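You operate a simulated robot arm through the tools that you are given. There is no shell and no other tool.

You run a simulated robot arm. Do the job below in one go: nothing can be reset, and whatever is moved stays where it is left.

TASK
Measure the steel bush in the caliper and plug its bore with the colour on the chart.
Fine: open the caliper again; the bush ends in the green tray.

Only the result counts: the job must be done as asked and must still hold three seconds after the hand-in. Knocking over, shifting, dropping, spilling or breaking anything else fails it.

THE ROBOT
A 7-joint arm with a four-finger gripper, fixed in place. Base frame: the origin is at the foot of the arm, x ahead of it, y to its left, z up; the work surface is at about z = 90. Readings come in cm, degrees, newtons and seconds.
Its first joint turns from -69.0 to 172.0 degrees. Payload 3.67 kg.
Tool frame: the origin (TCP) lies between the finger pads and is the grasp point; the fingertips stand 2.8 cm ahead of it; z points along the fingers, y is the line along which they close. Largest opening 11.2 cm; the body of the gripper starts 7.3 cm behind the TCP.
Orientation is told as [roll, pitch, yaw] about the base's x, y, z axes, in that order, counted from this pose: with the fingers straight down and closing along the base's y, the tool's x points along the base's -x, its y along +y and its z along -z.

THE INTERFACE
- The arm moves only by the tool apply_moves. Its argument "moves" is a list of rows, each a list of 2 entries, a list of its own where there are three numbers: the shift along the tool's x, y, z in cm, then the turn, a rotation vector about the tool's x, y, z in degrees. In form: [[[x, y, z], [ax, ay, az]], ...]. A call has 1 to 20 rows; each row shifts and turns the commanded pose from where the row before left it, along the tool's axes as they then stand. "jaw" is the opening, from 0 (shut) to 1 (fully open), set as the call begins (left out, the last holds). Each row takes 0.2 s and may step no farther than 5 cm and 8.6 degrees from the row before; otherwise, or with a gripper value out of range, the whole call is refused. A pose out of reach is approached as far as the arm can. The call stops where the force on the tool passes 50 N (or 10 N more than at its start, if that is more) or the arm is blocked; 0.2 s more then pass. Each finger halts on what it meets, pressing with about 27 N; the grip force reading is that of the motor and also rises with nothing between the fingers. The clock runs only during rows and for 0.2 s after the last one: add rows that do not move to give the fingers time. It gives the time, the measured TCP pose, the force on the tool (base axes), the opening and the grip force at its end, in the units of the frame above (readings bear some noise), with the torque about the TCP (base axes, N m) and any sound that the robot's microphone picked up.
- Cameras (640 x 400 px; columns grow to the right, rows downward): "scene" is fixed at [4.64, -65.23, 148.96]; the picture's right is [-0.10, -0.99, 0.00], its down [-0.61, 0.06, -0.79] and it looks along [0.78, -0.08, -0.62] (base axes); focal length 337 px, centre (320, 200). "wrist" rides on the gripper at [6, -1.8, -10.4] in the tool frame; the picture's right is [0.29, 0.96, 0.00], its down [-0.80, 0.24, -0.55] and it looks along [-0.53, 0.16, 0.83] (tool axes); focal length 234 px, centre (320, 200). There is no depth. A picture from a camera that has moved, and an enlarged one, comes with that camera's place and axes in the base frame and with its lens. The place of the scene camera against the robot may be out by one fixed shift of up to 1.8 cm in any direction.
- snapshot(camera): a new picture of that camera. It takes no simulated time.
- lift_body(by): slides the trunk up (or, below 0, down) by that many cm; the arm rides with it, the base frame stays. It gives what a move gives, with no picture.
- enlarge(camera, box): a new picture of the part [left, top, right, bottom] of that camera's present view, enlarged. It takes no simulated time.
- job_done(): hands the job in; it is judged then, once.

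Places have to be worked out from the pictures, the camera data and where the tool is seen. Open the gripper and draw the arm clear of the work before you hand the job in, unless the task says otherwise.

The tools are called after ">>>" by a JSON object that holds its "name" and its "arguments". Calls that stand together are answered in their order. apply_moves: Moves the arm, as the interface text tells. Its arguments: {"type":"object","properties":{"moves":{"type":"array","items":{"type":"array"}},"jaw":{"type":"number"}},"required":["moves"]} The other tools are called the same way: lift_body (by) slides the trunk up or down; snapshot (camera) takes a picture; enlarge (camera, box) takes an enlarged picture of a part of a camera's view; job_done () hands the job in.

At the start:

```text
time: 0.0
tcp_pos: [69.2, -54.37, 115.43]
ee_rot: [0.1, 0.1, 0.1]
ft_force: [0.4, 0.2, 0.4]
torque: [0.0, 0.0, 0.0]
gripper_width: 11.2
grip_force: 0.1
trunk travel left (down, up): [-65.0, 19.0]
```

scene: 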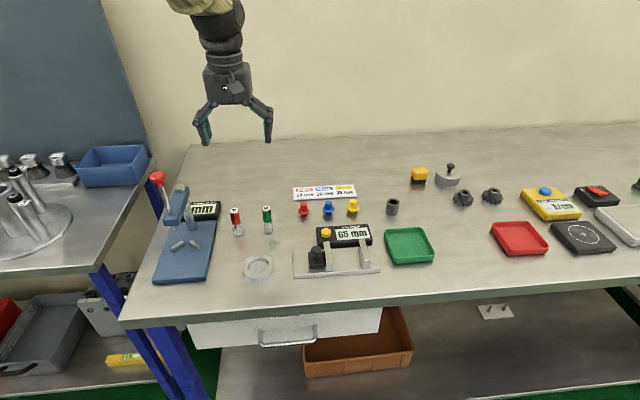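
wrist: 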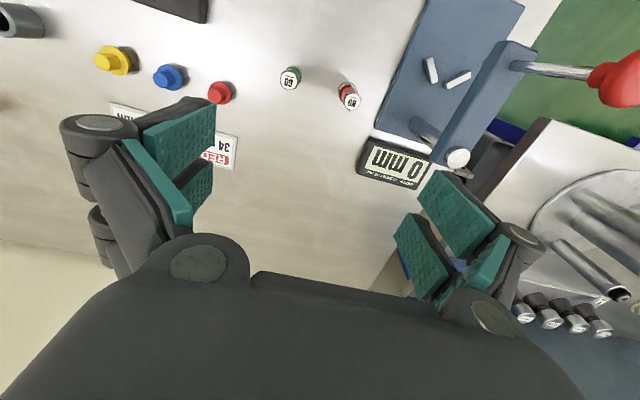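

The scene shows a caliper-like device reading "65 mm", a chart, coloured plugs, and a steel bush near (392,206). I'll enlarge several areas to identify everything.

>>> {"name": "enlarge", "arguments": {"camera": "scene", "box": [280, 170, 440, 290]}}

>>> {"name": "enlarge", "arguments": {"camera": "scene", "box": [285, 175, 365, 225]}}

>>> {"name": "enlarge", "arguments": {"camera": "scene", "box": [400, 150, 640, 270]}}

>>> {"name": "enlarge", "arguments": {"camera": "scene", "box": [140, 160, 300, 290]}}

```text
3.33 times, centred on (360, 230) of scene
camera zoom: at [4.64, -65.23, 148.96], right [-0.1, -0.99, 0.0], down [-0.61, 0.06, -0.79], along [0.78, -0.08, -0.62], focal length 1123 px, centre (187, 100)
```

zoom: 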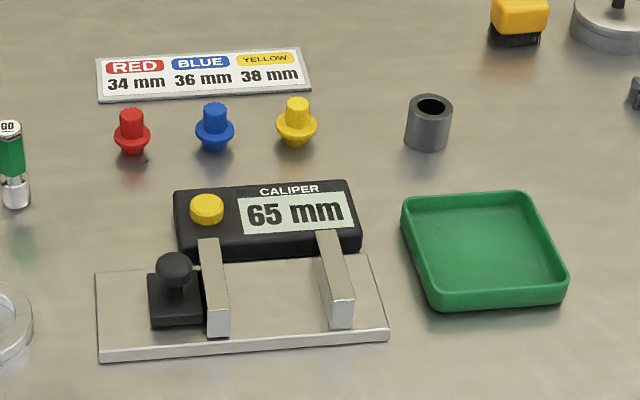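

```text
8.00 times, centred on (325, 200) of scene
camera zoom: at [4.64, -65.23, 148.96], right [-0.1, -0.99, 0.0], down [-0.61, 0.06, -0.79], along [0.78, -0.08, -0.62], focal length 2695 px, centre (280, 200)
```

zoom: 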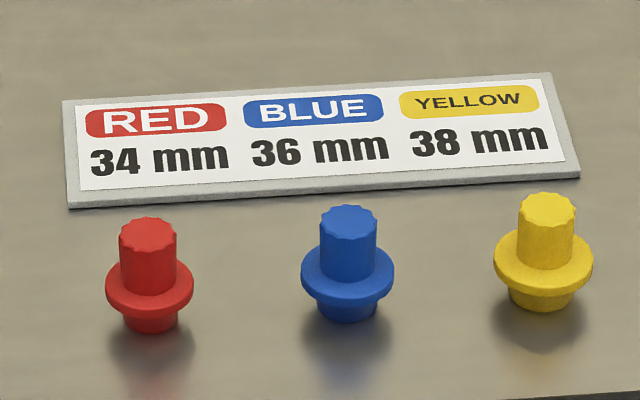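

```text
2.67 times, centred on (520, 210) of scene
camera zoom: at [4.64, -65.23, 148.96], right [-0.1, -0.99, 0.0], down [-0.61, 0.06, -0.79], along [0.78, -0.08, -0.62], focal length 898 px, centre (-213, 173)
```

zoom: 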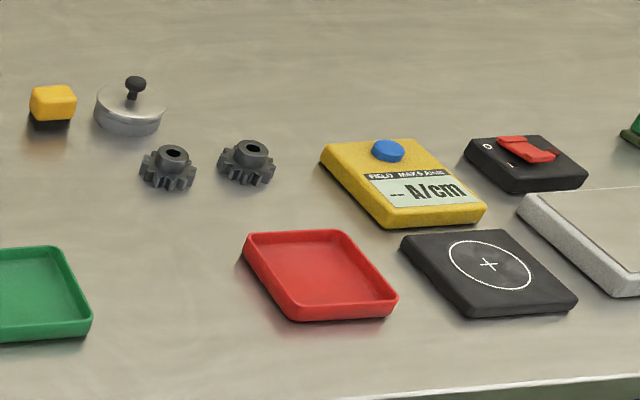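

```text
3.08 times, centred on (220, 225) of scene
camera zoom: at [4.64, -65.23, 148.96], right [-0.1, -0.99, 0.0], down [-0.61, 0.06, -0.79], along [0.78, -0.08, -0.62], focal length 1036 px, centre (628, 123)
```

zoom: 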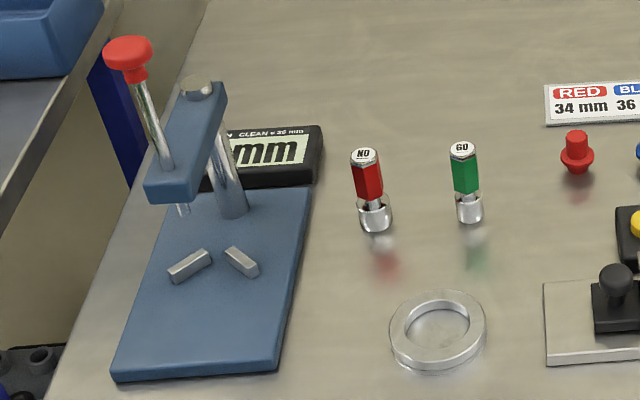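

From the camera geometry I judge the bush at about (72, -92), the yellow plug at about (72, -80.5), the caliper at about (55, -74) and the green tray at about (59, -92). Some of these may be near the reach limit, so I'll move in -y at safe height to see how far the arm gets.

>>> {"name": "apply_moves", "arguments": {"moves": [[[0, -3, 0], [0, 0, 0]], [[0, -3, 0], [0, 0, 0]], [[0, -3, 0], [0, 0, 0]], [[0, -3, 0], [0, 0, 0]], [[0, -3, 0], [0, 0, 0]], [[0, -3, 0], [0, 0, 0]], [[0, -3, 0], [0, 0, 0]]]}}

```text
time: 1.6
tcp_pos: [69.39, -75.5, 115.19]
ee_rot: [0.2, 0.1, 0.0]
ft_force: [0.4, -0.5, 0.7]
torque: [0.02, -0.01, -0.03]
gripper_width: 11.2
grip_force: 0.0
trunk travel left (down, up): [-65.0, 19.0]
```

It already stands at radius about 102 cm, so the reach is not a hard stop there. I'll carry on toward y = -91.

>>> {"name": "apply_moves", "arguments": {"moves": [[[0, -3, 0], [0, 0, 0]], [[0, -3, 0], [0, 0, 0]], [[0, -3, 0], [0, 0, 0]], [[0, -3, 0], [0, 0, 0]], [[0, -3, 0], [0, 0, 0]]]}}

>>> {"name": "snapshot", "arguments": {"camera": "scene"}}

>>> {"name": "snapshot", "arguments": {"camera": "wrist"}}

```text
time: 2.8
tcp_pos: [69.45, -90.63, 115.2]
ee_rot: [0.2, 0.0, -0.1]
ft_force: [-0.9, 0.6, 0.0]
torque: [-0.01, 0.01, -0.01]
gripper_width: 11.17
grip_force: 0.0
trunk travel left (down, up): [-65.0, 19.0]
```

```text
taken
```

scene: 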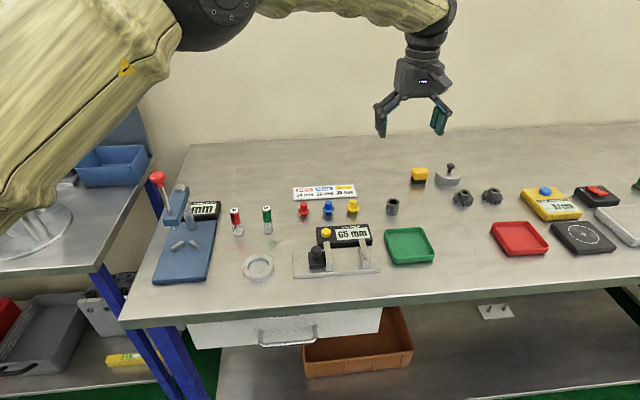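

```text
taken
camera wrist: at [63.36, -92.5, 125.65], right [-0.29, 0.96, 0.0], down [0.8, 0.24, 0.55], along [0.53, 0.16, -0.83], focal length 234 px, centre (320, 200)
```

wrist: 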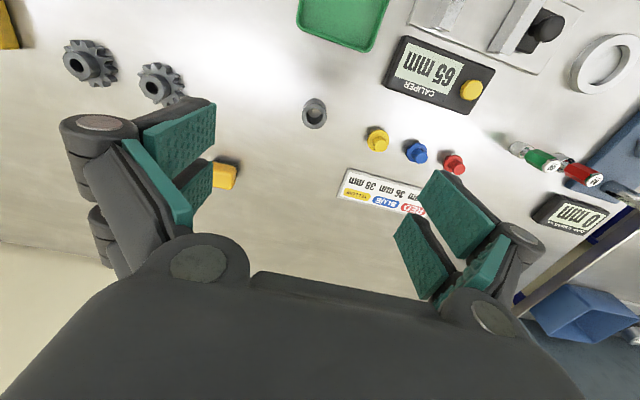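

The arm reaches over the bush, which the wrist picture puts at about (71.1, -90.9). Next I'll move over the caliper to study its jaws, knob and display with the wrist camera.

>>> {"name": "apply_moves", "arguments": {"moves": [[[2.5, 2.5, 0], [0, 0, 0]], [[2.5, 2.5, 0], [0, 0, 0]], [[2.5, 2.5, 0], [0, 0, 0]], [[2.5, 2.5, 0], [0, 0, 0]], [[2.5, 2.5, 0], [0, 0, 0]], [[2, 3, 0], [0, 0, 0]]]}}

>>> {"name": "snapshot", "arguments": {"camera": "wrist"}}

>>> {"name": "enlarge", "arguments": {"camera": "wrist", "box": [200, 20, 440, 170]}}

```text
time: 4.2
tcp_pos: [54.55, -75.06, 115.25]
ee_rot: [0.2, -0.1, 0.0]
ft_force: [-0.2, -1.0, -0.1]
torque: [0.05, -0.01, -0.01]
gripper_width: 11.24
grip_force: 0.1
trunk travel left (down, up): [-65.0, 19.0]
```

```text
taken
camera wrist: at [48.63, -76.93, 125.6], right [-0.29, 0.96, 0.0], down [0.8, 0.24, 0.55], along [0.53, 0.16, -0.83], focal length 234 px, centre (320, 200)
```

wrist: 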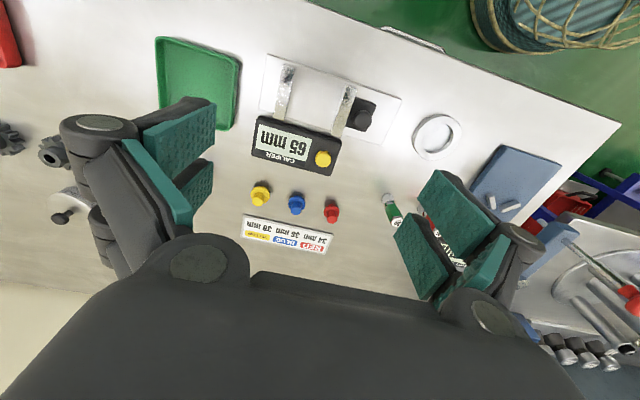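

```text
2.67 times, centred on (320, 95) of wrist
camera zoom: at [48.63, -76.93, 125.6], right [-0.29, 0.96, 0.0], down [0.8, 0.24, 0.55], along [0.53, 0.16, -0.83], focal length 624 px, centre (320, 480)
```

zoom: 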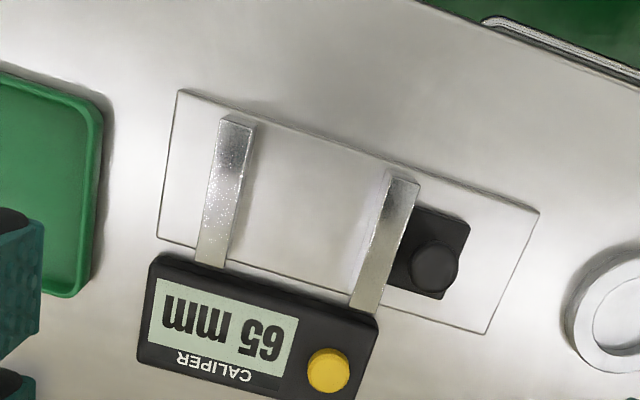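

The caliper plate lies square to the base axes (x 51.4 to 58.2, y -83 to -64). The fixed jaw is centred at y = -79.8, the moving jaw at y = -71.8, and the knob is at about (54.8, -69.5). I'll go back above the bush and yaw the tool -90°, so the fingers close along x and will clear the caliper jaws later.

>>> {"name": "apply_moves", "arguments": {"moves": [[[-2.36, -2.26, 0], [0, 0, 0]], [[-2.36, -2.26, 0], [0, 0, 0]], [[-2.36, -2.26, 0], [0, 0, 0]], [[-2.36, -2.26, 0], [0, 0, 0]], [[-2.36, -2.26, 0], [0, 0, 0]], [[-2.36, -2.26, 0], [0, 0, 0]], [[-2.36, -2.26, 0], [0, 0, 0]]]}}

>>> {"name": "apply_moves", "arguments": {"moves": [[[0, 0, 0], [0, 0, 8.1818]], [[0, 0, 0], [0, 0, 8.1818]], [[0, 0, 0], [0, 0, 8.1818]], [[0, 0, 0], [0, 0, 8.1818]], [[0, 0, 0], [0, 0, 8.1818]], [[0, 0, 0], [0, 0, 8.1818]], [[0, 0, 0], [0, 0, 8.1818]], [[0, 0, 0], [0, 0, 8.1818]], [[0, 0, 0], [0, 0, 8.1818]], [[0, 0, 0], [0, 0, 8.1818]], [[0, 0, 0], [0, 0, 8.1818]], [[0, 0, 0], [0, 0, 0]]]}}

>>> {"name": "snapshot", "arguments": {"camera": "wrist"}}

>>> {"name": "snapshot", "arguments": {"camera": "scene"}}

```text
time: 5.8
tcp_pos: [71.51, -91.16, 115.09]
ee_rot: [0.3, 0.1, -0.1]
ft_force: [0.5, -0.5, -0.1]
torque: [-0.04, 0.01, -0.01]
gripper_width: 11.2
grip_force: 0.1
trunk travel left (down, up): [-65.0, 19.0]
```

```text
time: 8.4
tcp_pos: [71.35, -90.42, 115.71]
ee_rot: [0.0, 0.0, -90.0]
ft_force: [0.5, -0.6, 0.6]
torque: [0.03, 0.0, 0.0]
gripper_width: 11.21
grip_force: 0.1
trunk travel left (down, up): [-65.0, 19.0]
```

```text
taken
camera wrist: at [69.49, -84.4, 126.17], right [0.96, 0.29, 0.0], down [0.24, -0.8, 0.56], along [0.16, -0.53, -0.83], focal length 234 px, centre (320, 200)
```

wrist: 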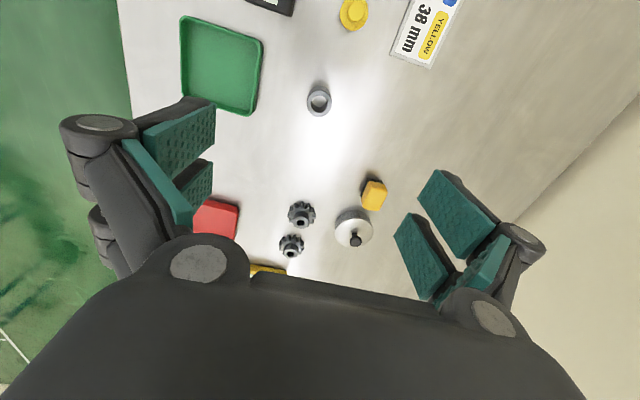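

```text
taken
```

scene: 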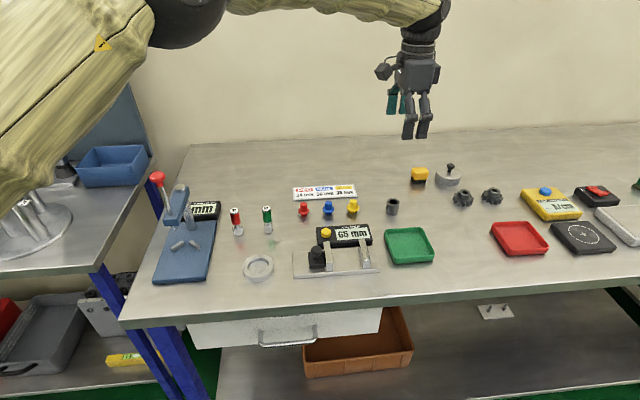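

The tool is now at yaw -90°. I'll wait one still row for a steadier reading and enlarge the bush in the wrist view.

>>> {"name": "apply_moves", "arguments": {"moves": [[[0, 0, 0], [0, 0, 0]], [[0, 0, 0], [0, 0, 0]]]}}

>>> {"name": "enlarge", "arguments": {"camera": "wrist", "box": [270, 70, 370, 132]}}

```text
time: 9.0
tcp_pos: [71.38, -91.13, 114.95]
ee_rot: [-0.1, 0.1, -90.1]
ft_force: [0.8, -0.1, -0.1]
torque: [0.03, -0.04, 0.01]
gripper_width: 11.21
grip_force: 0.0
trunk travel left (down, up): [-65.0, 19.0]
```

```text
6.40 times, centred on (320, 101) of wrist
camera zoom: at [69.47, -85.15, 125.5], right [0.96, 0.29, 0.0], down [0.24, -0.8, 0.55], along [0.16, -0.53, -0.83], focal length 1499 px, centre (320, 834)
```

zoom: 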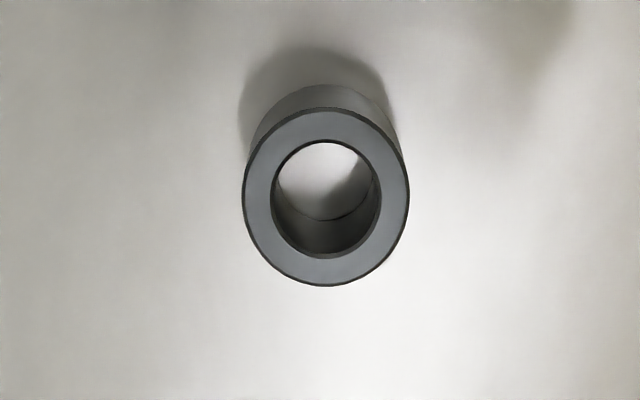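

After settling, the pose is (71.4, -91.1, 115.0) and the bush centre works out to about (71.26, -90.8). I'll narrow the opening to about 6.5 cm and descend to z of about 100 for a closer look.

>>> {"name": "apply_moves", "arguments": {"moves": [[[0.36, -0.12, 3], [0, 0, 0]], [[0, 0, 3], [0, 0, 0]], [[0, 0, 3], [0, 0, 0]], [[0, 0, 3], [0, 0, 0]], [[0, 0, 2.5], [0, 0, 0]], [[0, 0, 0], [0, 0, 0]], [[0, 0, 0], [0, 0, 0]]], "jaw": 0.58}}

>>> {"name": "snapshot", "arguments": {"camera": "wrist"}}

```text
time: 10.6
tcp_pos: [71.14, -90.49, 100.66]
ee_rot: [0.1, 0.3, -89.9]
ft_force: [-0.2, 0.1, -0.4]
torque: [-0.03, -0.03, -0.02]
gripper_width: 6.48
grip_force: 0.0
trunk travel left (down, up): [-65.0, 19.0]
```

```text
taken
camera wrist: at [69.27, -84.62, 111.11], right [0.96, 0.29, 0.0], down [0.24, -0.8, 0.55], along [0.16, -0.53, -0.83], focal length 234 px, centre (320, 200)
```

wrist: 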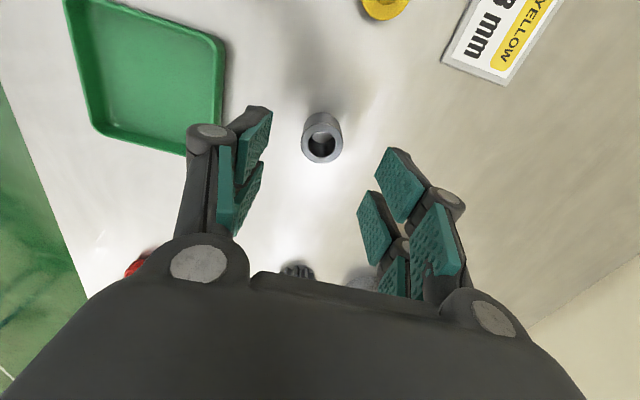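

The bush is nearly under the tool. I'll enlarge it to refine the centring before going down.

>>> {"name": "enlarge", "arguments": {"camera": "wrist", "box": [240, 90, 400, 190]}}

```text
4.00 times, centred on (320, 140) of wrist
camera zoom: at [69.27, -84.62, 111.11], right [0.96, 0.29, 0.0], down [0.24, -0.8, 0.55], along [0.16, -0.53, -0.83], focal length 937 px, centre (320, 440)
```

zoom: 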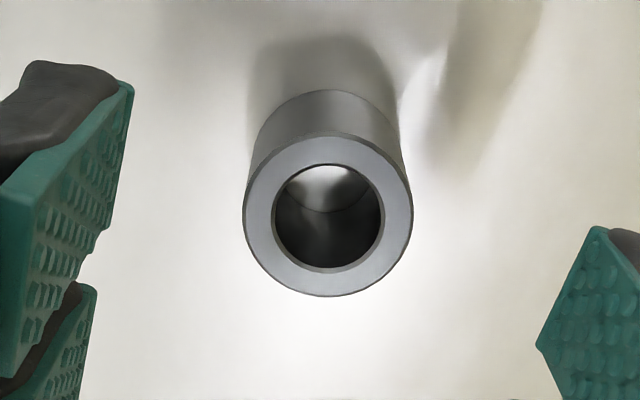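

The bush centre is about (71.29, -90.8), right under the commanded TCP. I'll descend to z of about 93.4, with the fingertips just above the table.

>>> {"name": "apply_moves", "arguments": {"moves": [[[0, 0, 1.5], [0, 0, 0]], [[0, 0, 1.5], [0, 0, 0]], [[0, 0, 1.5], [0, 0, 0]], [[0, 0, 1.2], [0, 0, 0]], [[0, 0, 0.8], [0, 0, 0]], [[0, 0, 0], [0, 0, 0]], [[0, 0, 0], [0, 0, 0]], [[0, 0, 0], [0, 0, 0]]]}}

>>> {"name": "snapshot", "arguments": {"camera": "wrist"}}

>>> {"name": "enlarge", "arguments": {"camera": "scene", "box": [340, 140, 460, 230]}}

```text
time: 12.4
tcp_pos: [71.24, -90.41, 94.3]
ee_rot: [-0.1, 0.1, -89.9]
ft_force: [-0.8, -0.3, -0.3]
torque: [0.0, 0.03, 0.01]
gripper_width: 6.47
grip_force: 0.1
trunk travel left (down, up): [-65.0, 19.0]
```

```text
taken
camera wrist: at [69.32, -84.47, 104.72], right [0.96, 0.29, 0.0], down [0.24, -0.8, 0.55], along [0.16, -0.53, -0.83], focal length 234 px, centre (320, 200)
```

wrist: 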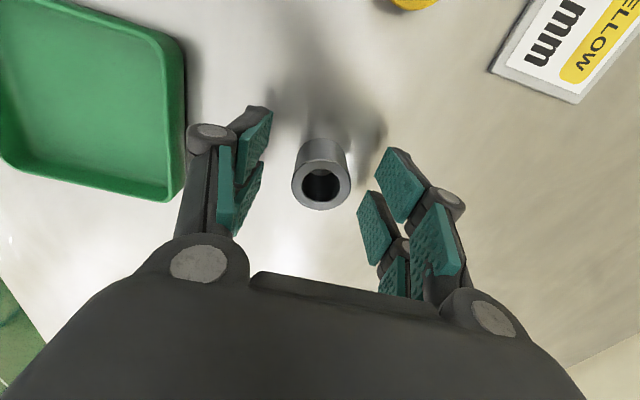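

```text
4.44 times, centred on (400, 185) of scene
camera zoom: at [4.64, -65.23, 148.96], right [-0.1, -0.99, 0.0], down [-0.61, 0.06, -0.79], along [0.78, -0.08, -0.62], focal length 1497 px, centre (-36, 267)
```

zoom: 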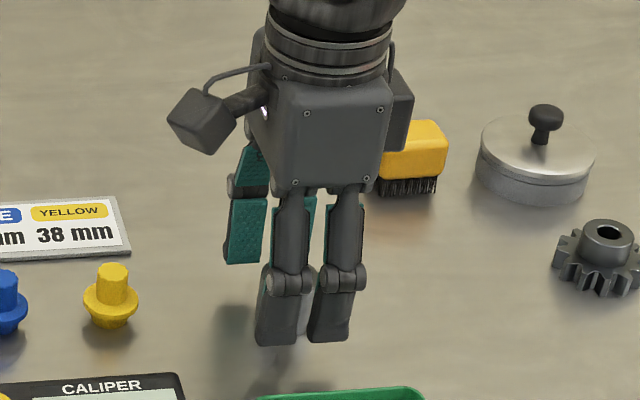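

The bush sits at the TCP in the picture. The gripper's finger shape looks unusual, so I'll enlarge the views to understand the real finger widths before closing.

>>> {"name": "enlarge", "arguments": {"camera": "wrist", "box": [160, 80, 480, 300]}}

>>> {"name": "enlarge", "arguments": {"camera": "scene", "box": [365, 160, 435, 225]}}

```text
1.82 times, centred on (320, 190) of wrist
camera zoom: at [69.32, -84.47, 104.72], right [0.96, 0.29, 0.0], down [0.24, -0.8, 0.55], along [0.16, -0.53, -0.83], focal length 426 px, centre (320, 218)
```

zoom: 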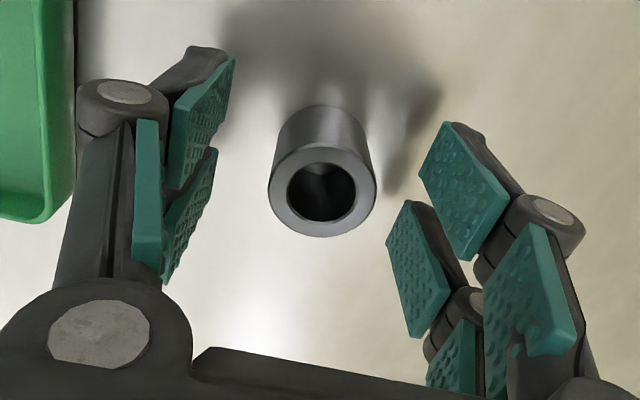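

```text
6.15 times, centred on (400, 192) of scene
camera zoom: at [4.64, -65.23, 148.96], right [-0.1, -0.99, 0.0], down [-0.61, 0.06, -0.79], along [0.78, -0.08, -0.62], focal length 2073 px, centre (-172, 246)
```

zoom: 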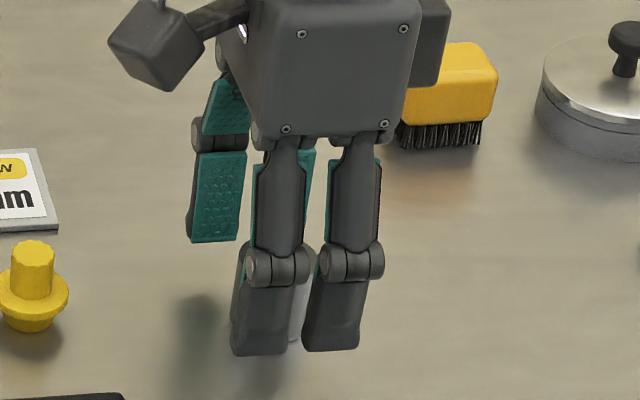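

The gripper has two prongs per side, about 5 cm wide in all along tool x, which still fits between the 6.5 cm caliper jaws at this yaw. The bush is centred, so I'll close on it.

>>> {"name": "apply_moves", "arguments": {"moves": [[[0, 0, 0], [0, 0, 0]], [[0, 0, 0], [0, 0, 0]], [[0, 0, 0], [0, 0, 0]], [[0, 0, 0], [0, 0, 0]]], "jaw": 0.2}}

>>> {"name": "enlarge", "arguments": {"camera": "wrist", "box": [160, 80, 480, 300]}}

```text
time: 13.4
tcp_pos: [71.2, -90.31, 94.49]
ee_rot: [0.1, 0.1, -90.0]
ft_force: [-1.1, 0.5, 0.4]
torque: [0.01, -0.03, 0.03]
gripper_width: 3.3
grip_force: 26.6
trunk travel left (down, up): [-65.0, 19.0]
```

```text
1.82 times, centred on (320, 190) of wrist
camera zoom: at [69.33, -84.31, 104.85], right [0.96, 0.29, 0.0], down [0.24, -0.8, 0.55], along [0.16, -0.53, -0.83], focal length 426 px, centre (320, 218)
```

zoom: 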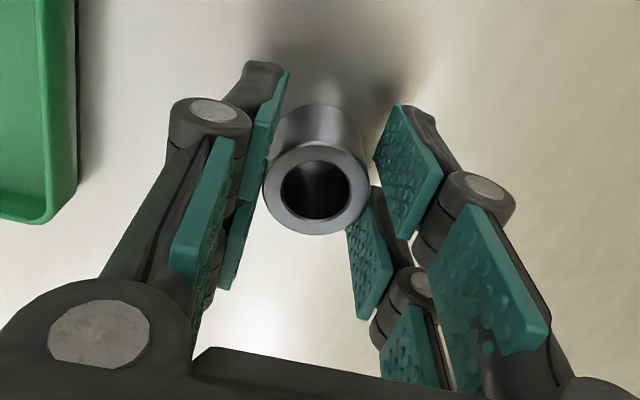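

The grip holds at 3.3 cm width and 26.6 N. I'll lift the bush straight up about 11 cm.

>>> {"name": "apply_moves", "arguments": {"moves": [[[0, 0, -1], [0, 0, 0]], [[0, 0, -2], [0, 0, 0]], [[0, 0, -2], [0, 0, 0]], [[0, 0, -2], [0, 0, 0]], [[0, 0, -2], [0, 0, 0]], [[0, 0, -2], [0, 0, 0]], [[0, 0, 0], [0, 0, 0]], [[0, 0, 0], [0, 0, 0]]]}}

>>> {"name": "enlarge", "arguments": {"camera": "wrist", "box": [160, 80, 480, 300]}}

```text
time: 15.2
tcp_pos: [71.31, -90.11, 105.53]
ee_rot: [0.0, 0.0, -89.9]
ft_force: [-0.1, 0.5, -1.7]
torque: [0.02, 0.0, -0.01]
gripper_width: 3.28
grip_force: 27.3
trunk travel left (down, up): [-65.0, 19.0]
```

```text
1.82 times, centred on (320, 190) of wrist
camera zoom: at [69.44, -84.14, 115.97], right [0.96, 0.29, 0.0], down [0.24, -0.8, 0.55], along [0.16, -0.53, -0.83], focal length 426 px, centre (320, 218)
```

zoom: 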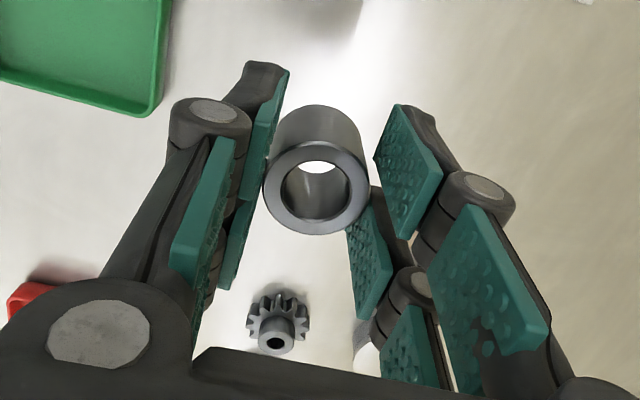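

The bush is held. Now I'll carry it at z of about 105 to above the caliper gap, near (54, -76).

>>> {"name": "apply_moves", "arguments": {"moves": [[[1.85, -2.15, 0], [0, 0, 0]], [[1.85, -2.15, 0], [0, 0, 0]], [[1.85, -2.15, 0], [0, 0, 0]], [[1.85, -2.15, 0], [0, 0, 0]], [[1.85, -2.15, 0], [0, 0, 0]], [[1.85, -2.15, 0], [0, 0, 0]], [[1.85, -2.15, 0], [0, 0, 0]], [[1.85, -2.15, 0], [0, 0, 0]], [[0, 0, 0], [0, 0, 0]], [[0, 0, 0], [0, 0, 0]], [[0, 0, 0], [0, 0, 0]]]}}

>>> {"name": "snapshot", "arguments": {"camera": "wrist"}}

>>> {"name": "enlarge", "arguments": {"camera": "scene", "box": [270, 160, 430, 290]}}

```text
time: 17.6
tcp_pos: [54.0, -75.54, 105.42]
ee_rot: [0.1, 0.0, -90.1]
ft_force: [-0.2, 0.3, -1.3]
torque: [-0.02, -0.01, 0.01]
gripper_width: 3.3
grip_force: 26.7
trunk travel left (down, up): [-65.0, 19.0]
```

```text
taken
camera wrist: at [52.1, -69.5, 115.83], right [0.96, 0.29, 0.0], down [0.24, -0.8, 0.55], along [0.16, -0.53, -0.83], focal length 234 px, centre (320, 200)
```

wrist: 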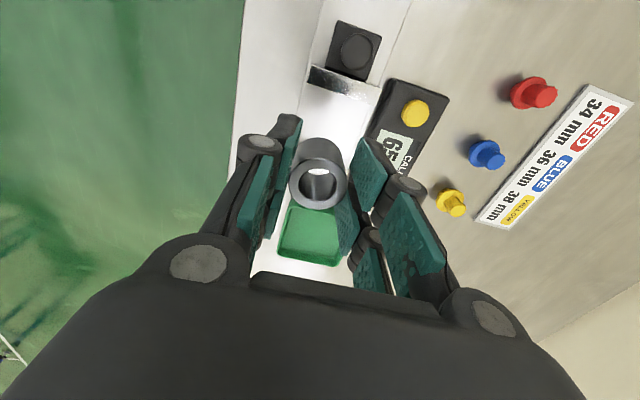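

```text
3.08 times, centred on (350, 225) of scene
camera zoom: at [4.64, -65.23, 148.96], right [-0.1, -0.99, 0.0], down [-0.61, 0.06, -0.79], along [0.78, -0.08, -0.62], focal length 1036 px, centre (228, 123)
```

zoom: 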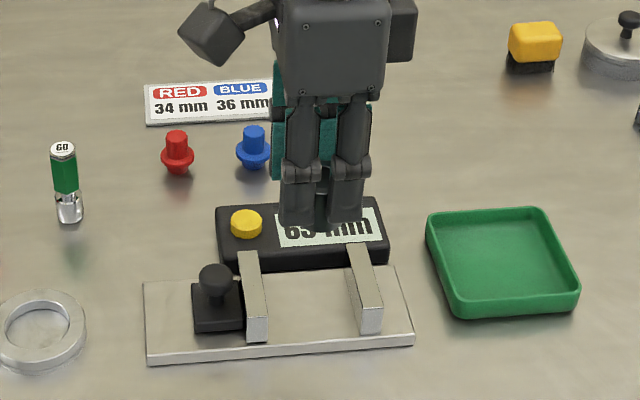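

Readings track the command sums exactly, with the TCP at (54.0, -75.5, 105.4). I'll enlarge the wrist view to check where the moving jaw and display edge are relative to the fingers.

>>> {"name": "enlarge", "arguments": {"camera": "wrist", "box": [230, 10, 470, 160]}}

>>> {"name": "enlarge", "arguments": {"camera": "wrist", "box": [220, 110, 460, 280]}}

```text
2.67 times, centred on (350, 85) of wrist
camera zoom: at [52.1, -69.5, 115.83], right [0.96, 0.29, 0.0], down [0.24, -0.8, 0.55], along [0.16, -0.53, -0.83], focal length 624 px, centre (240, 507)
```

zoom: 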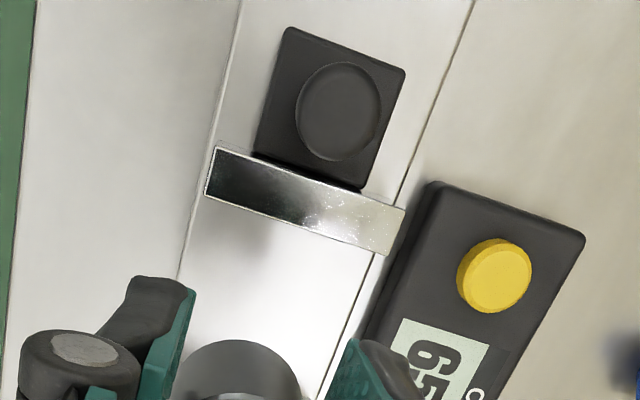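

```text
2.35 times, centred on (340, 195) of wrist
camera zoom: at [52.1, -69.5, 115.83], right [0.96, 0.29, 0.0], down [0.24, -0.8, 0.55], along [0.16, -0.53, -0.83], focal length 551 px, centre (273, 212)
```

zoom: 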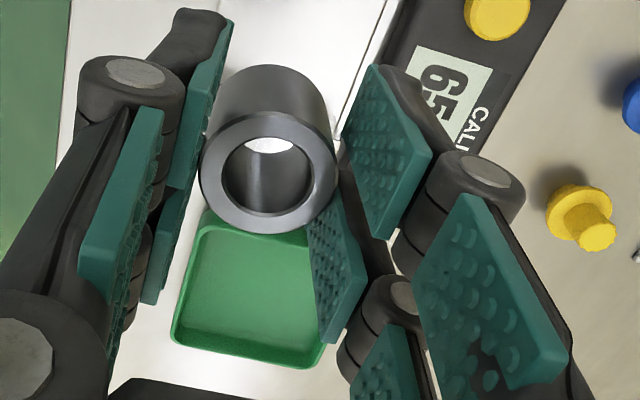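

The moving jaw's inner face is at y ≈ -72.4 and the fixed one at about -78.9. The display starts at x ≈ 58.8, so the prongs fit with about 0.6 cm on each side. I'll lower the bush to just above the plate.

>>> {"name": "apply_moves", "arguments": {"moves": [[[-0.12, 0, 1.5], [0, 0, 0]], [[0, 0, 1.5], [0, 0, 0]], [[0, 0, 1.5], [0, 0, 0]], [[0, 0, 1.5], [0, 0, 0]], [[0, 0, 1.0], [0, 0, 0]], [[0, 0, 1.0], [0, 0, 0]], [[0, 0, 0.8], [0, 0, 0]], [[0, 0, 0], [0, 0, 0]], [[0, 0, 0], [0, 0, 0]], [[0, 0, 0], [0, 0, 0]]]}}

>>> {"name": "snapshot", "arguments": {"camera": "wrist"}}

>>> {"name": "enlarge", "arguments": {"camera": "scene", "box": [280, 200, 400, 290]}}

```text
time: 19.8
tcp_pos: [54.09, -75.68, 96.61]
ee_rot: [0.0, 0.1, -89.8]
ft_force: [-0.6, 0.4, -1.3]
torque: [0.0, -0.02, 0.01]
gripper_width: 3.3
grip_force: 26.9
trunk travel left (down, up): [-65.0, 19.0]
```

```text
taken
camera wrist: at [52.1, -69.66, 107.06], right [0.96, 0.29, 0.0], down [0.24, -0.8, 0.55], along [0.16, -0.53, -0.83], focal length 234 px, centre (320, 200)
```

wrist: 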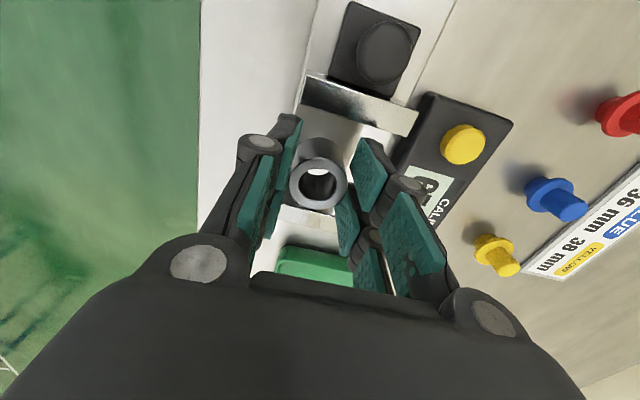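

```text
4.44 times, centred on (340, 245) of scene
camera zoom: at [4.64, -65.23, 148.96], right [-0.1, -0.99, 0.0], down [-0.61, 0.06, -0.79], along [0.78, -0.08, -0.62], focal length 1497 px, centre (231, 0)
```

zoom: 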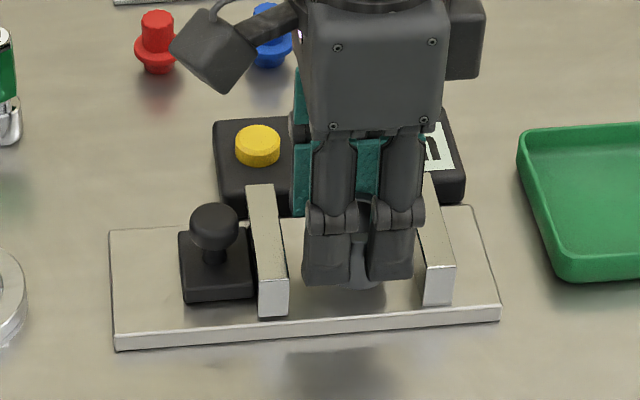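

The bush hangs between the jaws with clearance on both sides. I'll lower it in small steps, watching the force.

>>> {"name": "apply_moves", "arguments": {"moves": [[[0, 0, 0.3], [0, 0, 0]], [[0, 0, 0.3], [0, 0, 0]], [[0, 0, 0], [0, 0, 0]], [[0, 0, 0], [0, 0, 0]]]}}

>>> {"name": "apply_moves", "arguments": {"moves": [[[0, 0, 0.2], [0, 0, 0]], [[0, 0, 0], [0, 0, 0]], [[0, 0, 0], [0, 0, 0]]]}}

```text
time: 20.8
tcp_pos: [53.96, -75.68, 95.97]
ee_rot: [0.0, 0.1, -89.8]
ft_force: [0.1, -0.2, -1.2]
torque: [0.02, 0.0, 0.0]
gripper_width: 3.3
grip_force: 26.9
trunk travel left (down, up): [-65.0, 19.0]
```

```text
time: 21.6
tcp_pos: [53.97, -75.6, 95.81]
ee_rot: [0.0, 0.0, -89.9]
ft_force: [0.3, -1.0, 0.0]
torque: [0.02, -0.01, 0.01]
gripper_width: 3.29
grip_force: 27.2
trunk travel left (down, up): [-65.0, 19.0]
```

The vertical force has gone from -1.2 to 0.0 N at z ≈ 95.8, which may be first contact. I'll step down another 0.1 cm to confirm.

>>> {"name": "apply_moves", "arguments": {"moves": [[[0, 0, 0.1], [0, 0, 0]], [[0, 0, 0], [0, 0, 0]], [[0, 0, 0], [0, 0, 0]]]}}

```text
time: 22.4
tcp_pos: [53.93, -75.66, 95.74]
ee_rot: [0.0, 0.1, -89.9]
ft_force: [0.0, 0.6, -0.8]
torque: [0.03, 0.0, -0.01]
gripper_width: 3.32
grip_force: 27.1
trunk travel left (down, up): [-65.0, 19.0]
```

Still only the bush's weight on the tool, so there is no contact yet. I'll continue down in 0.1 cm steps.

>>> {"name": "apply_moves", "arguments": {"moves": [[[0, 0, 0.1], [0, 0, 0]], [[0, 0, 0.1], [0, 0, 0]], [[0, 0, 0], [0, 0, 0]], [[0, 0, 0], [0, 0, 0]]]}}

```text
time: 23.4
tcp_pos: [54.06, -75.64, 95.65]
ee_rot: [0.1, -0.1, -89.9]
ft_force: [0.0, -4.1, 9.6]
torque: [-0.03, 0.05, 0.03]
gripper_width: 3.31
grip_force: 26.8
trunk travel left (down, up): [-65.0, 19.0]
```

Contact: Fz is now +9.6 N, so the bush rests on the plate. I'll open the fingers to about 5.5 cm and let things settle.

>>> {"name": "apply_moves", "arguments": {"moves": [[[0, 0, -0.05], [0, 0, 0]], [[0, 0, 0], [0, 0, 0]], [[0, 0, 0], [0, 0, 0]]], "jaw": 0.48}}

>>> {"name": "snapshot", "arguments": {"camera": "wrist"}}

```text
time: 24.2
tcp_pos: [54.0, -75.69, 95.46]
ee_rot: [-0.1, 0.0, -89.9]
ft_force: [-0.2, -0.6, -0.1]
torque: [0.01, 0.04, 0.02]
gripper_width: 5.38
grip_force: 0.1
trunk travel left (down, up): [-65.0, 19.0]
```

```text
taken
camera wrist: at [52.14, -69.7, 105.95], right [0.96, 0.29, 0.0], down [0.24, -0.8, 0.55], along [0.16, -0.53, -0.83], focal length 234 px, centre (320, 200)
```

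wrist: 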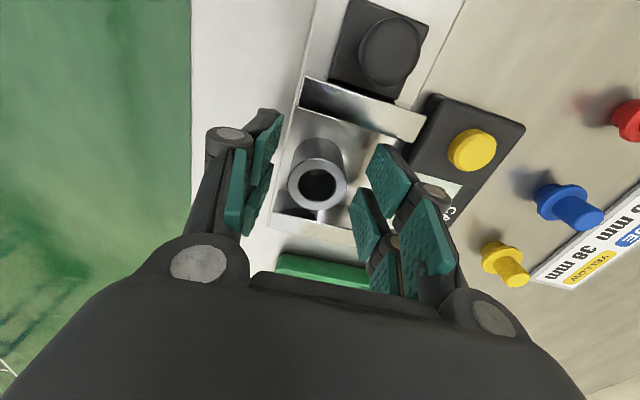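

The bush stands free between the jaws. I'll raise the gripper straight up and turn it back to yaw 0, so the fingers can straddle the knob along the slide direction.

>>> {"name": "apply_moves", "arguments": {"moves": [[[0, 0, -0.5], [0, 0, 0]], [[0, 0, -1], [0, 0, 0]], [[0, 0, -2], [0, 0, 0]], [[0, 0, -2], [0, 0, 0]], [[0, 0, -2], [0, 0, 0]], [[0, 0, -2], [0, 0, 0]], [[0, 0, 0], [0, 0, 0]]]}}

>>> {"name": "apply_moves", "arguments": {"moves": [[[0, 0, 0], [0, 0, -8.1818]], [[0, 0, 0], [0, 0, -8.1818]], [[0, 0, 0], [0, 0, -8.1818]], [[0, 0, 0], [0, 0, -8.1818]], [[0, 0, 0], [0, 0, -8.1818]], [[0, 0, 0], [0, 0, -8.1818]], [[0, 0, 0], [0, 0, -8.1818]], [[0, 0, 0], [0, 0, -8.1818]], [[0, 0, 0], [0, 0, -8.1818]], [[0, 0, 0], [0, 0, -8.1818]], [[0, 0, 0], [0, 0, -8.1818]], [[0, 0, 0], [0, 0, 0]]]}}

>>> {"name": "apply_moves", "arguments": {"moves": [[[-0.3, 2, 0], [0, 0, 0]], [[-0.3, 2, 0], [0, 0, 0]], [[-0.3, 2.5, 0], [0, 0, 0]], [[0, 0, 0], [0, 0, 0]], [[0, 0, 0], [0, 0, 0]], [[0, 0, 0], [0, 0, 0]]]}}

>>> {"name": "snapshot", "arguments": {"camera": "wrist"}}

>>> {"name": "enlarge", "arguments": {"camera": "scene", "box": [280, 200, 400, 290]}}

```text
time: 25.8
tcp_pos: [53.99, -75.72, 104.93]
ee_rot: [0.1, 0.1, -90.0]
ft_force: [0.5, -0.4, -0.8]
torque: [-0.03, 0.02, 0.01]
gripper_width: 5.37
grip_force: 0.2
trunk travel left (down, up): [-65.0, 19.0]
```

```text
time: 28.4
tcp_pos: [53.96, -75.62, 104.99]
ee_rot: [-0.1, -0.1, 0.1]
ft_force: [0.0, 0.4, -0.4]
torque: [0.04, -0.01, -0.04]
gripper_width: 5.37
grip_force: 0.1
trunk travel left (down, up): [-65.0, 19.0]
```

```text
time: 29.8
tcp_pos: [54.83, -69.25, 105.04]
ee_rot: [0.0, 0.0, 0.1]
ft_force: [0.0, -1.4, 1.2]
torque: [0.01, 0.03, 0.0]
gripper_width: 5.39
grip_force: 0.1
trunk travel left (down, up): [-65.0, 19.0]
```

```text
taken
camera wrist: at [48.76, -71.01, 115.44], right [-0.29, 0.96, 0.0], down [0.8, 0.24, 0.55], along [0.53, 0.16, -0.83], focal length 234 px, centre (320, 200)
```

wrist: 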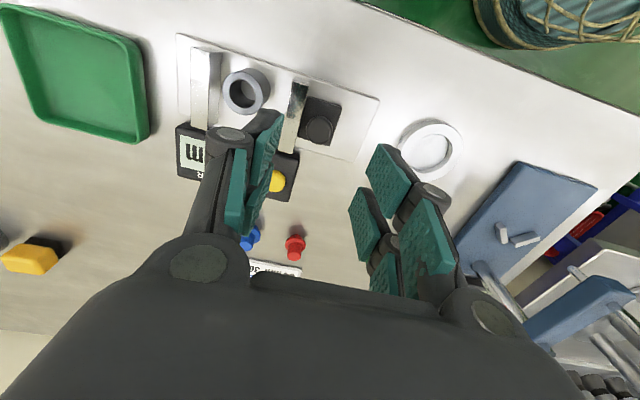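

```text
4.44 times, centred on (340, 245) of scene
camera zoom: at [4.64, -65.23, 148.96], right [-0.1, -0.99, 0.0], down [-0.61, 0.06, -0.79], along [0.78, -0.08, -0.62], focal length 1497 px, centre (231, 0)
```

zoom: 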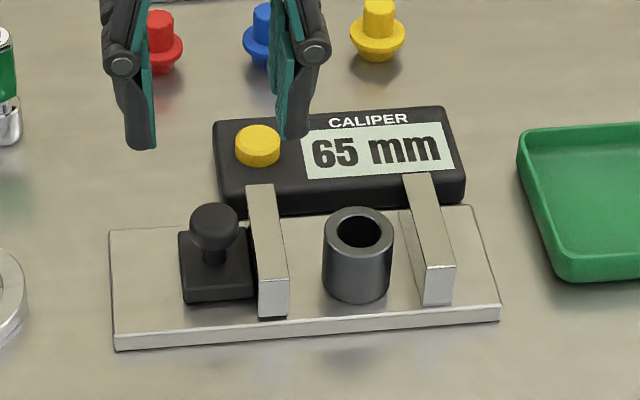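

The bush stands upright between the jaws with the display still at 65 mm. I judge the knob at (54.84, -69.28) with its top at z ≈ 94.9 and the jaw tops at about 93.3. I'll narrow the opening to 4 cm and descend to just above the knob.

>>> {"name": "apply_moves", "arguments": {"moves": [[[0, 0, 2], [0, 0, 0]], [[0, 0, 2], [0, 0, 0]], [[0, 0, 1.5], [0, 0, 0]], [[0, 0, 1], [0, 0, 0]], [[0, 0, 0.6], [0, 0, 0]], [[0, 0, 0], [0, 0, 0]], [[0, 0, 0], [0, 0, 0]]], "jaw": 0.36}}

>>> {"name": "enlarge", "arguments": {"camera": "wrist", "box": [200, 60, 440, 220]}}

>>> {"name": "enlarge", "arguments": {"camera": "scene", "box": [280, 200, 400, 290]}}

```text
time: 31.4
tcp_pos: [54.88, -69.12, 98.01]
ee_rot: [-0.1, 0.1, -0.1]
ft_force: [-0.8, -0.5, 0.1]
torque: [0.01, -0.02, 0.02]
gripper_width: 4.0
grip_force: 0.0
trunk travel left (down, up): [-65.0, 19.0]
```

```text
2.50 times, centred on (320, 140) of wrist
camera zoom: at [48.8, -71.0, 108.36], right [-0.29, 0.96, 0.0], down [0.8, 0.24, 0.55], along [0.53, 0.16, -0.83], focal length 585 px, centre (320, 350)
```

zoom: 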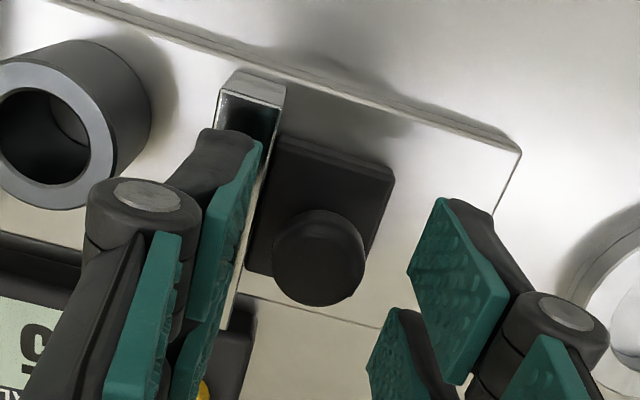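

```text
4.44 times, centred on (340, 245) of scene
camera zoom: at [4.64, -65.23, 148.96], right [-0.1, -0.99, 0.0], down [-0.61, 0.06, -0.79], along [0.78, -0.08, -0.62], focal length 1497 px, centre (231, 0)
```

zoom: 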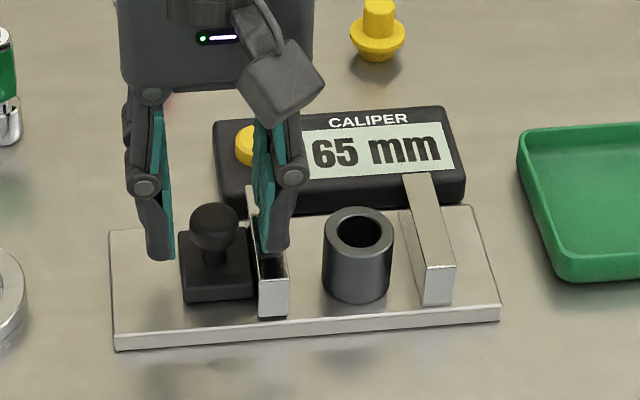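

The knob is centred between the fingers. I'll go down another 1.4 cm, to a tip height of about 93.7, just above the jaw tops.

>>> {"name": "apply_moves", "arguments": {"moves": [[[0, 0, 0.5], [0, 0, 0]], [[0, 0, 0.5], [0, 0, 0]], [[0, 0, 0.4], [0, 0, 0]], [[0, 0, 0], [0, 0, 0]], [[0, 0, 0], [0, 0, 0]]]}}

>>> {"name": "enlarge", "arguments": {"camera": "wrist", "box": [200, 60, 440, 220]}}

>>> {"name": "enlarge", "arguments": {"camera": "scene", "box": [280, 200, 400, 290]}}

```text
time: 32.6
tcp_pos: [54.87, -68.96, 96.73]
ee_rot: [0.0, -0.1, 0.0]
ft_force: [-0.4, -0.5, 13.1]
torque: [-0.38, 0.07, 0.0]
gripper_width: 4.15
grip_force: 1.1
trunk travel left (down, up): [-65.0, 19.0]
```

```text
2.50 times, centred on (320, 140) of wrist
camera zoom: at [48.75, -70.88, 107.1], right [-0.29, 0.96, 0.0], down [0.8, 0.24, 0.55], along [0.53, 0.16, -0.83], focal length 585 px, centre (320, 350)
```

zoom: 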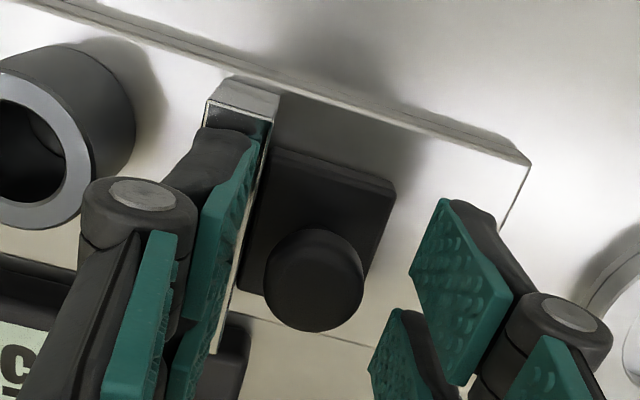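

```text
4.44 times, centred on (340, 245) of scene
camera zoom: at [4.64, -65.23, 148.96], right [-0.1, -0.99, 0.0], down [-0.61, 0.06, -0.79], along [0.78, -0.08, -0.62], focal length 1497 px, centre (231, 0)
```

zoom: 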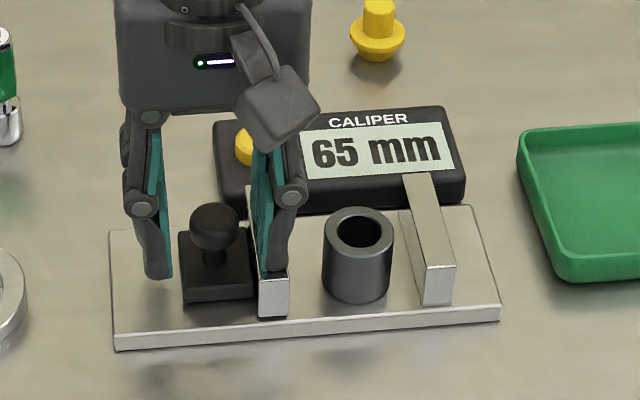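

The tips touched the moving jaw's top at TCP z ≈ 96.7 (13 N, nothing moved). I'll raise 0.4 cm and close gently on the knob head.

>>> {"name": "apply_moves", "arguments": {"moves": [[[0, 0, -0.4], [0, 0, 0]], [[0, 0, 0], [0, 0, 0]]]}}

>>> {"name": "apply_moves", "arguments": {"moves": [[[0, 0, 0], [0, 0, 0]], [[0, 0, 0], [0, 0, 0]], [[0, 0, 0], [0, 0, 0]]], "jaw": 0.15}}

>>> {"name": "enlarge", "arguments": {"camera": "wrist", "box": [200, 60, 440, 220]}}

>>> {"name": "enlarge", "arguments": {"camera": "scene", "box": [280, 200, 400, 290]}}

```text
time: 33.2
tcp_pos: [54.92, -68.98, 97.02]
ee_rot: [0.0, 0.0, 0.1]
ft_force: [-0.7, -0.6, 0.7]
torque: [0.0, -0.01, 0.01]
gripper_width: 4.03
grip_force: 0.1
trunk travel left (down, up): [-65.0, 19.0]
```

```text
time: 34.0
tcp_pos: [54.98, -69.15, 97.01]
ee_rot: [0.0, -0.2, 0.2]
ft_force: [8.6, -2.8, 3.5]
torque: [-0.04, -0.87, 0.02]
gripper_width: 1.98
grip_force: 45.1
trunk travel left (down, up): [-65.0, 19.0]
```

```text
2.50 times, centred on (320, 140) of wrist
camera zoom: at [48.93, -70.99, 107.42], right [-0.29, 0.96, 0.0], down [0.8, 0.24, 0.56], along [0.53, 0.16, -0.83], focal length 585 px, centre (320, 350)
```

zoom: 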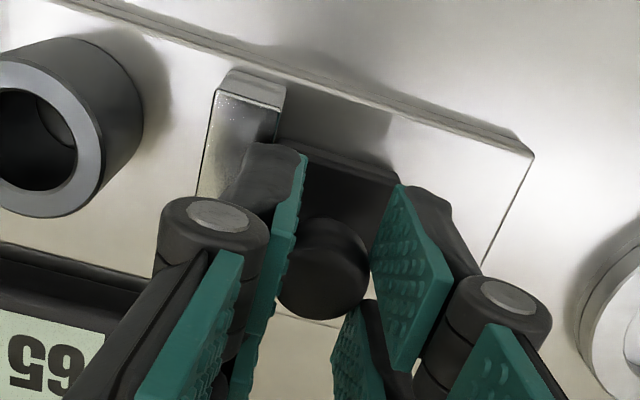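

```text
4.44 times, centred on (340, 245) of scene
camera zoom: at [4.64, -65.23, 148.96], right [-0.1, -0.99, 0.0], down [-0.61, 0.06, -0.79], along [0.78, -0.08, -0.62], focal length 1497 px, centre (231, 0)
```

zoom: 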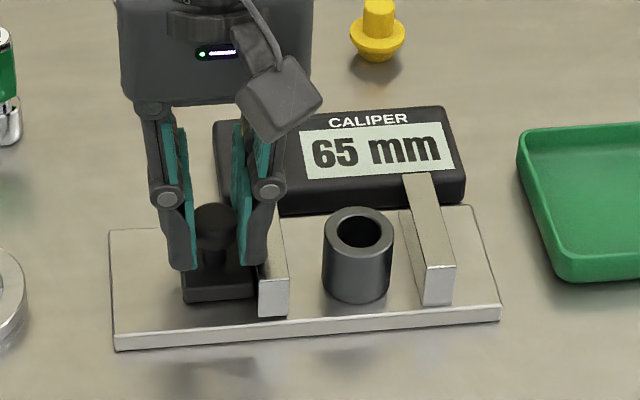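

The knob is gripped (width about 2.0). I'll slide it 1 cm toward -y and check the force and the display.

>>> {"name": "apply_moves", "arguments": {"moves": [[[0, -0.25, 0], [0, 0, 0]], [[0, -0.25, 0], [0, 0, 0]], [[0, -0.25, 0], [0, 0, 0]], [[0, -0.25, 0], [0, 0, 0]], [[0, 0, 0], [0, 0, 0]]]}}

>>> {"name": "enlarge", "arguments": {"camera": "scene", "box": [280, 200, 400, 290]}}

```text
time: 35.2
tcp_pos: [55.03, -70.15, 97.05]
ee_rot: [0.1, 0.0, 0.2]
ft_force: [12.2, 0.1, 11.9]
torque: [0.3, -0.17, 0.07]
gripper_width: 2.01
grip_force: 44.8
trunk travel left (down, up): [-65.0, 19.0]
```

```text
4.44 times, centred on (340, 245) of scene
camera zoom: at [4.64, -65.23, 148.96], right [-0.1, -0.99, 0.0], down [-0.61, 0.06, -0.79], along [0.78, -0.08, -0.62], focal length 1497 px, centre (231, 0)
```

zoom: 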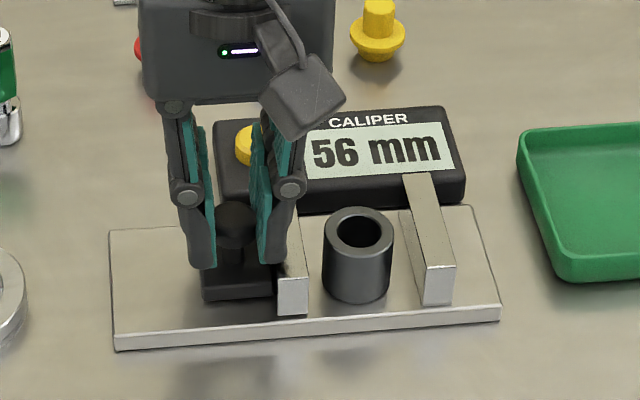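

The display now reads 56 mm, so the slide follows the gripper freely. I'll keep closing slowly by another 1.9 cm.

>>> {"name": "apply_moves", "arguments": {"moves": [[[0, -0.2, 0], [0, 0, 0]], [[0, -0.2, 0], [0, 0, 0]], [[0, -0.2, 0], [0, 0, 0]], [[0, -0.2, 0], [0, 0, 0]], [[0, -0.2, 0], [0, 0, 0]], [[0, -0.2, 0], [0, 0, 0]], [[0, -0.2, 0], [0, 0, 0]], [[0, -0.2, 0], [0, 0, 0]], [[0, -0.15, 0], [0, 0, 0]], [[0, -0.15, 0], [0, 0, 0]], [[0, 0, 0], [0, 0, 0]]]}}

>>> {"name": "enlarge", "arguments": {"camera": "scene", "box": [280, 200, 400, 290]}}

>>> {"name": "enlarge", "arguments": {"camera": "wrist", "box": [160, 60, 400, 220]}}

```text
time: 37.6
tcp_pos: [55.07, -71.99, 97.1]
ee_rot: [0.0, 0.0, 0.1]
ft_force: [20.7, 1.4, 13.2]
torque: [0.02, -0.15, 0.08]
gripper_width: 1.98
grip_force: 45.2
trunk travel left (down, up): [-65.0, 19.0]
```

```text
4.44 times, centred on (340, 245) of scene
camera zoom: at [4.64, -65.23, 148.96], right [-0.1, -0.99, 0.0], down [-0.61, 0.06, -0.79], along [0.78, -0.08, -0.62], focal length 1497 px, centre (231, 0)
```

zoom: 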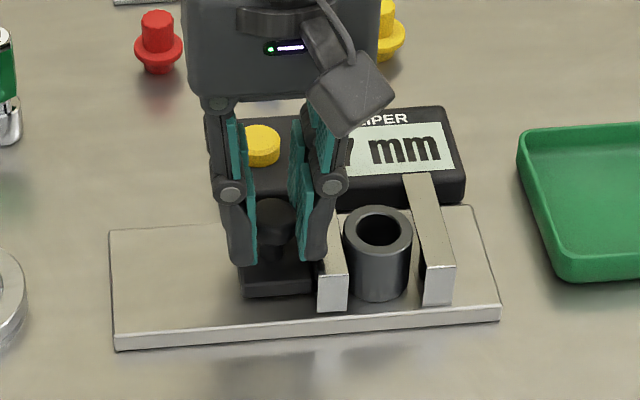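

```text
2.50 times, centred on (280, 140) of wrist
camera zoom: at [48.95, -73.82, 107.44], right [-0.29, 0.96, 0.0], down [0.8, 0.24, 0.55], along [0.53, 0.16, -0.83], focal length 585 px, centre (420, 350)
```

zoom: 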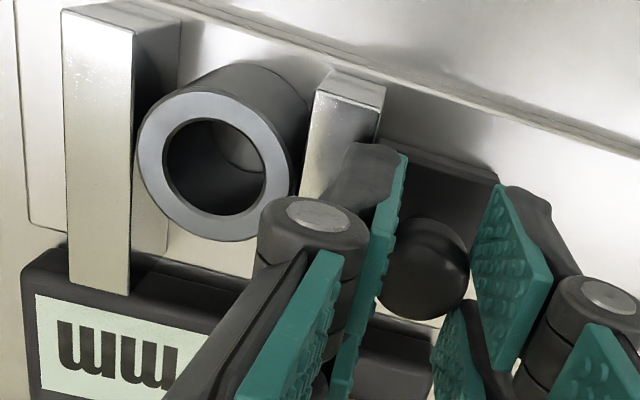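

The bush is now being pushed to within a few mm of the fixed jaw. I'll continue in 0.1 cm steps, watching for a rise in Fy.

>>> {"name": "apply_moves", "arguments": {"moves": [[[0, -0.1, 0], [0, 0, 0]], [[0, -0.1, 0], [0, 0, 0]], [[0, 0, 0], [0, 0, 0]]]}}

>>> {"name": "enlarge", "arguments": {"camera": "wrist", "box": [160, 60, 400, 220]}}

```text
time: 38.4
tcp_pos: [55.02, -72.18, 97.03]
ee_rot: [0.0, 0.0, 0.0]
ft_force: [21.8, 1.4, 13.1]
torque: [0.12, -0.55, -0.04]
gripper_width: 2.03
grip_force: 44.7
trunk travel left (down, up): [-65.0, 19.0]
```

```text
2.50 times, centred on (280, 140) of wrist
camera zoom: at [48.95, -73.99, 107.44], right [-0.29, 0.96, 0.0], down [0.8, 0.24, 0.55], along [0.53, 0.16, -0.83], focal length 585 px, centre (420, 350)
```

zoom: 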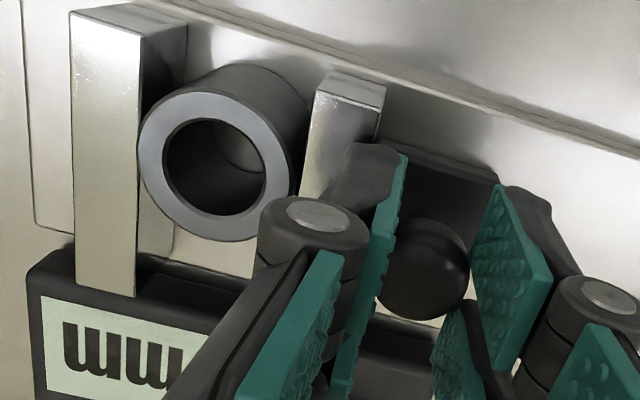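

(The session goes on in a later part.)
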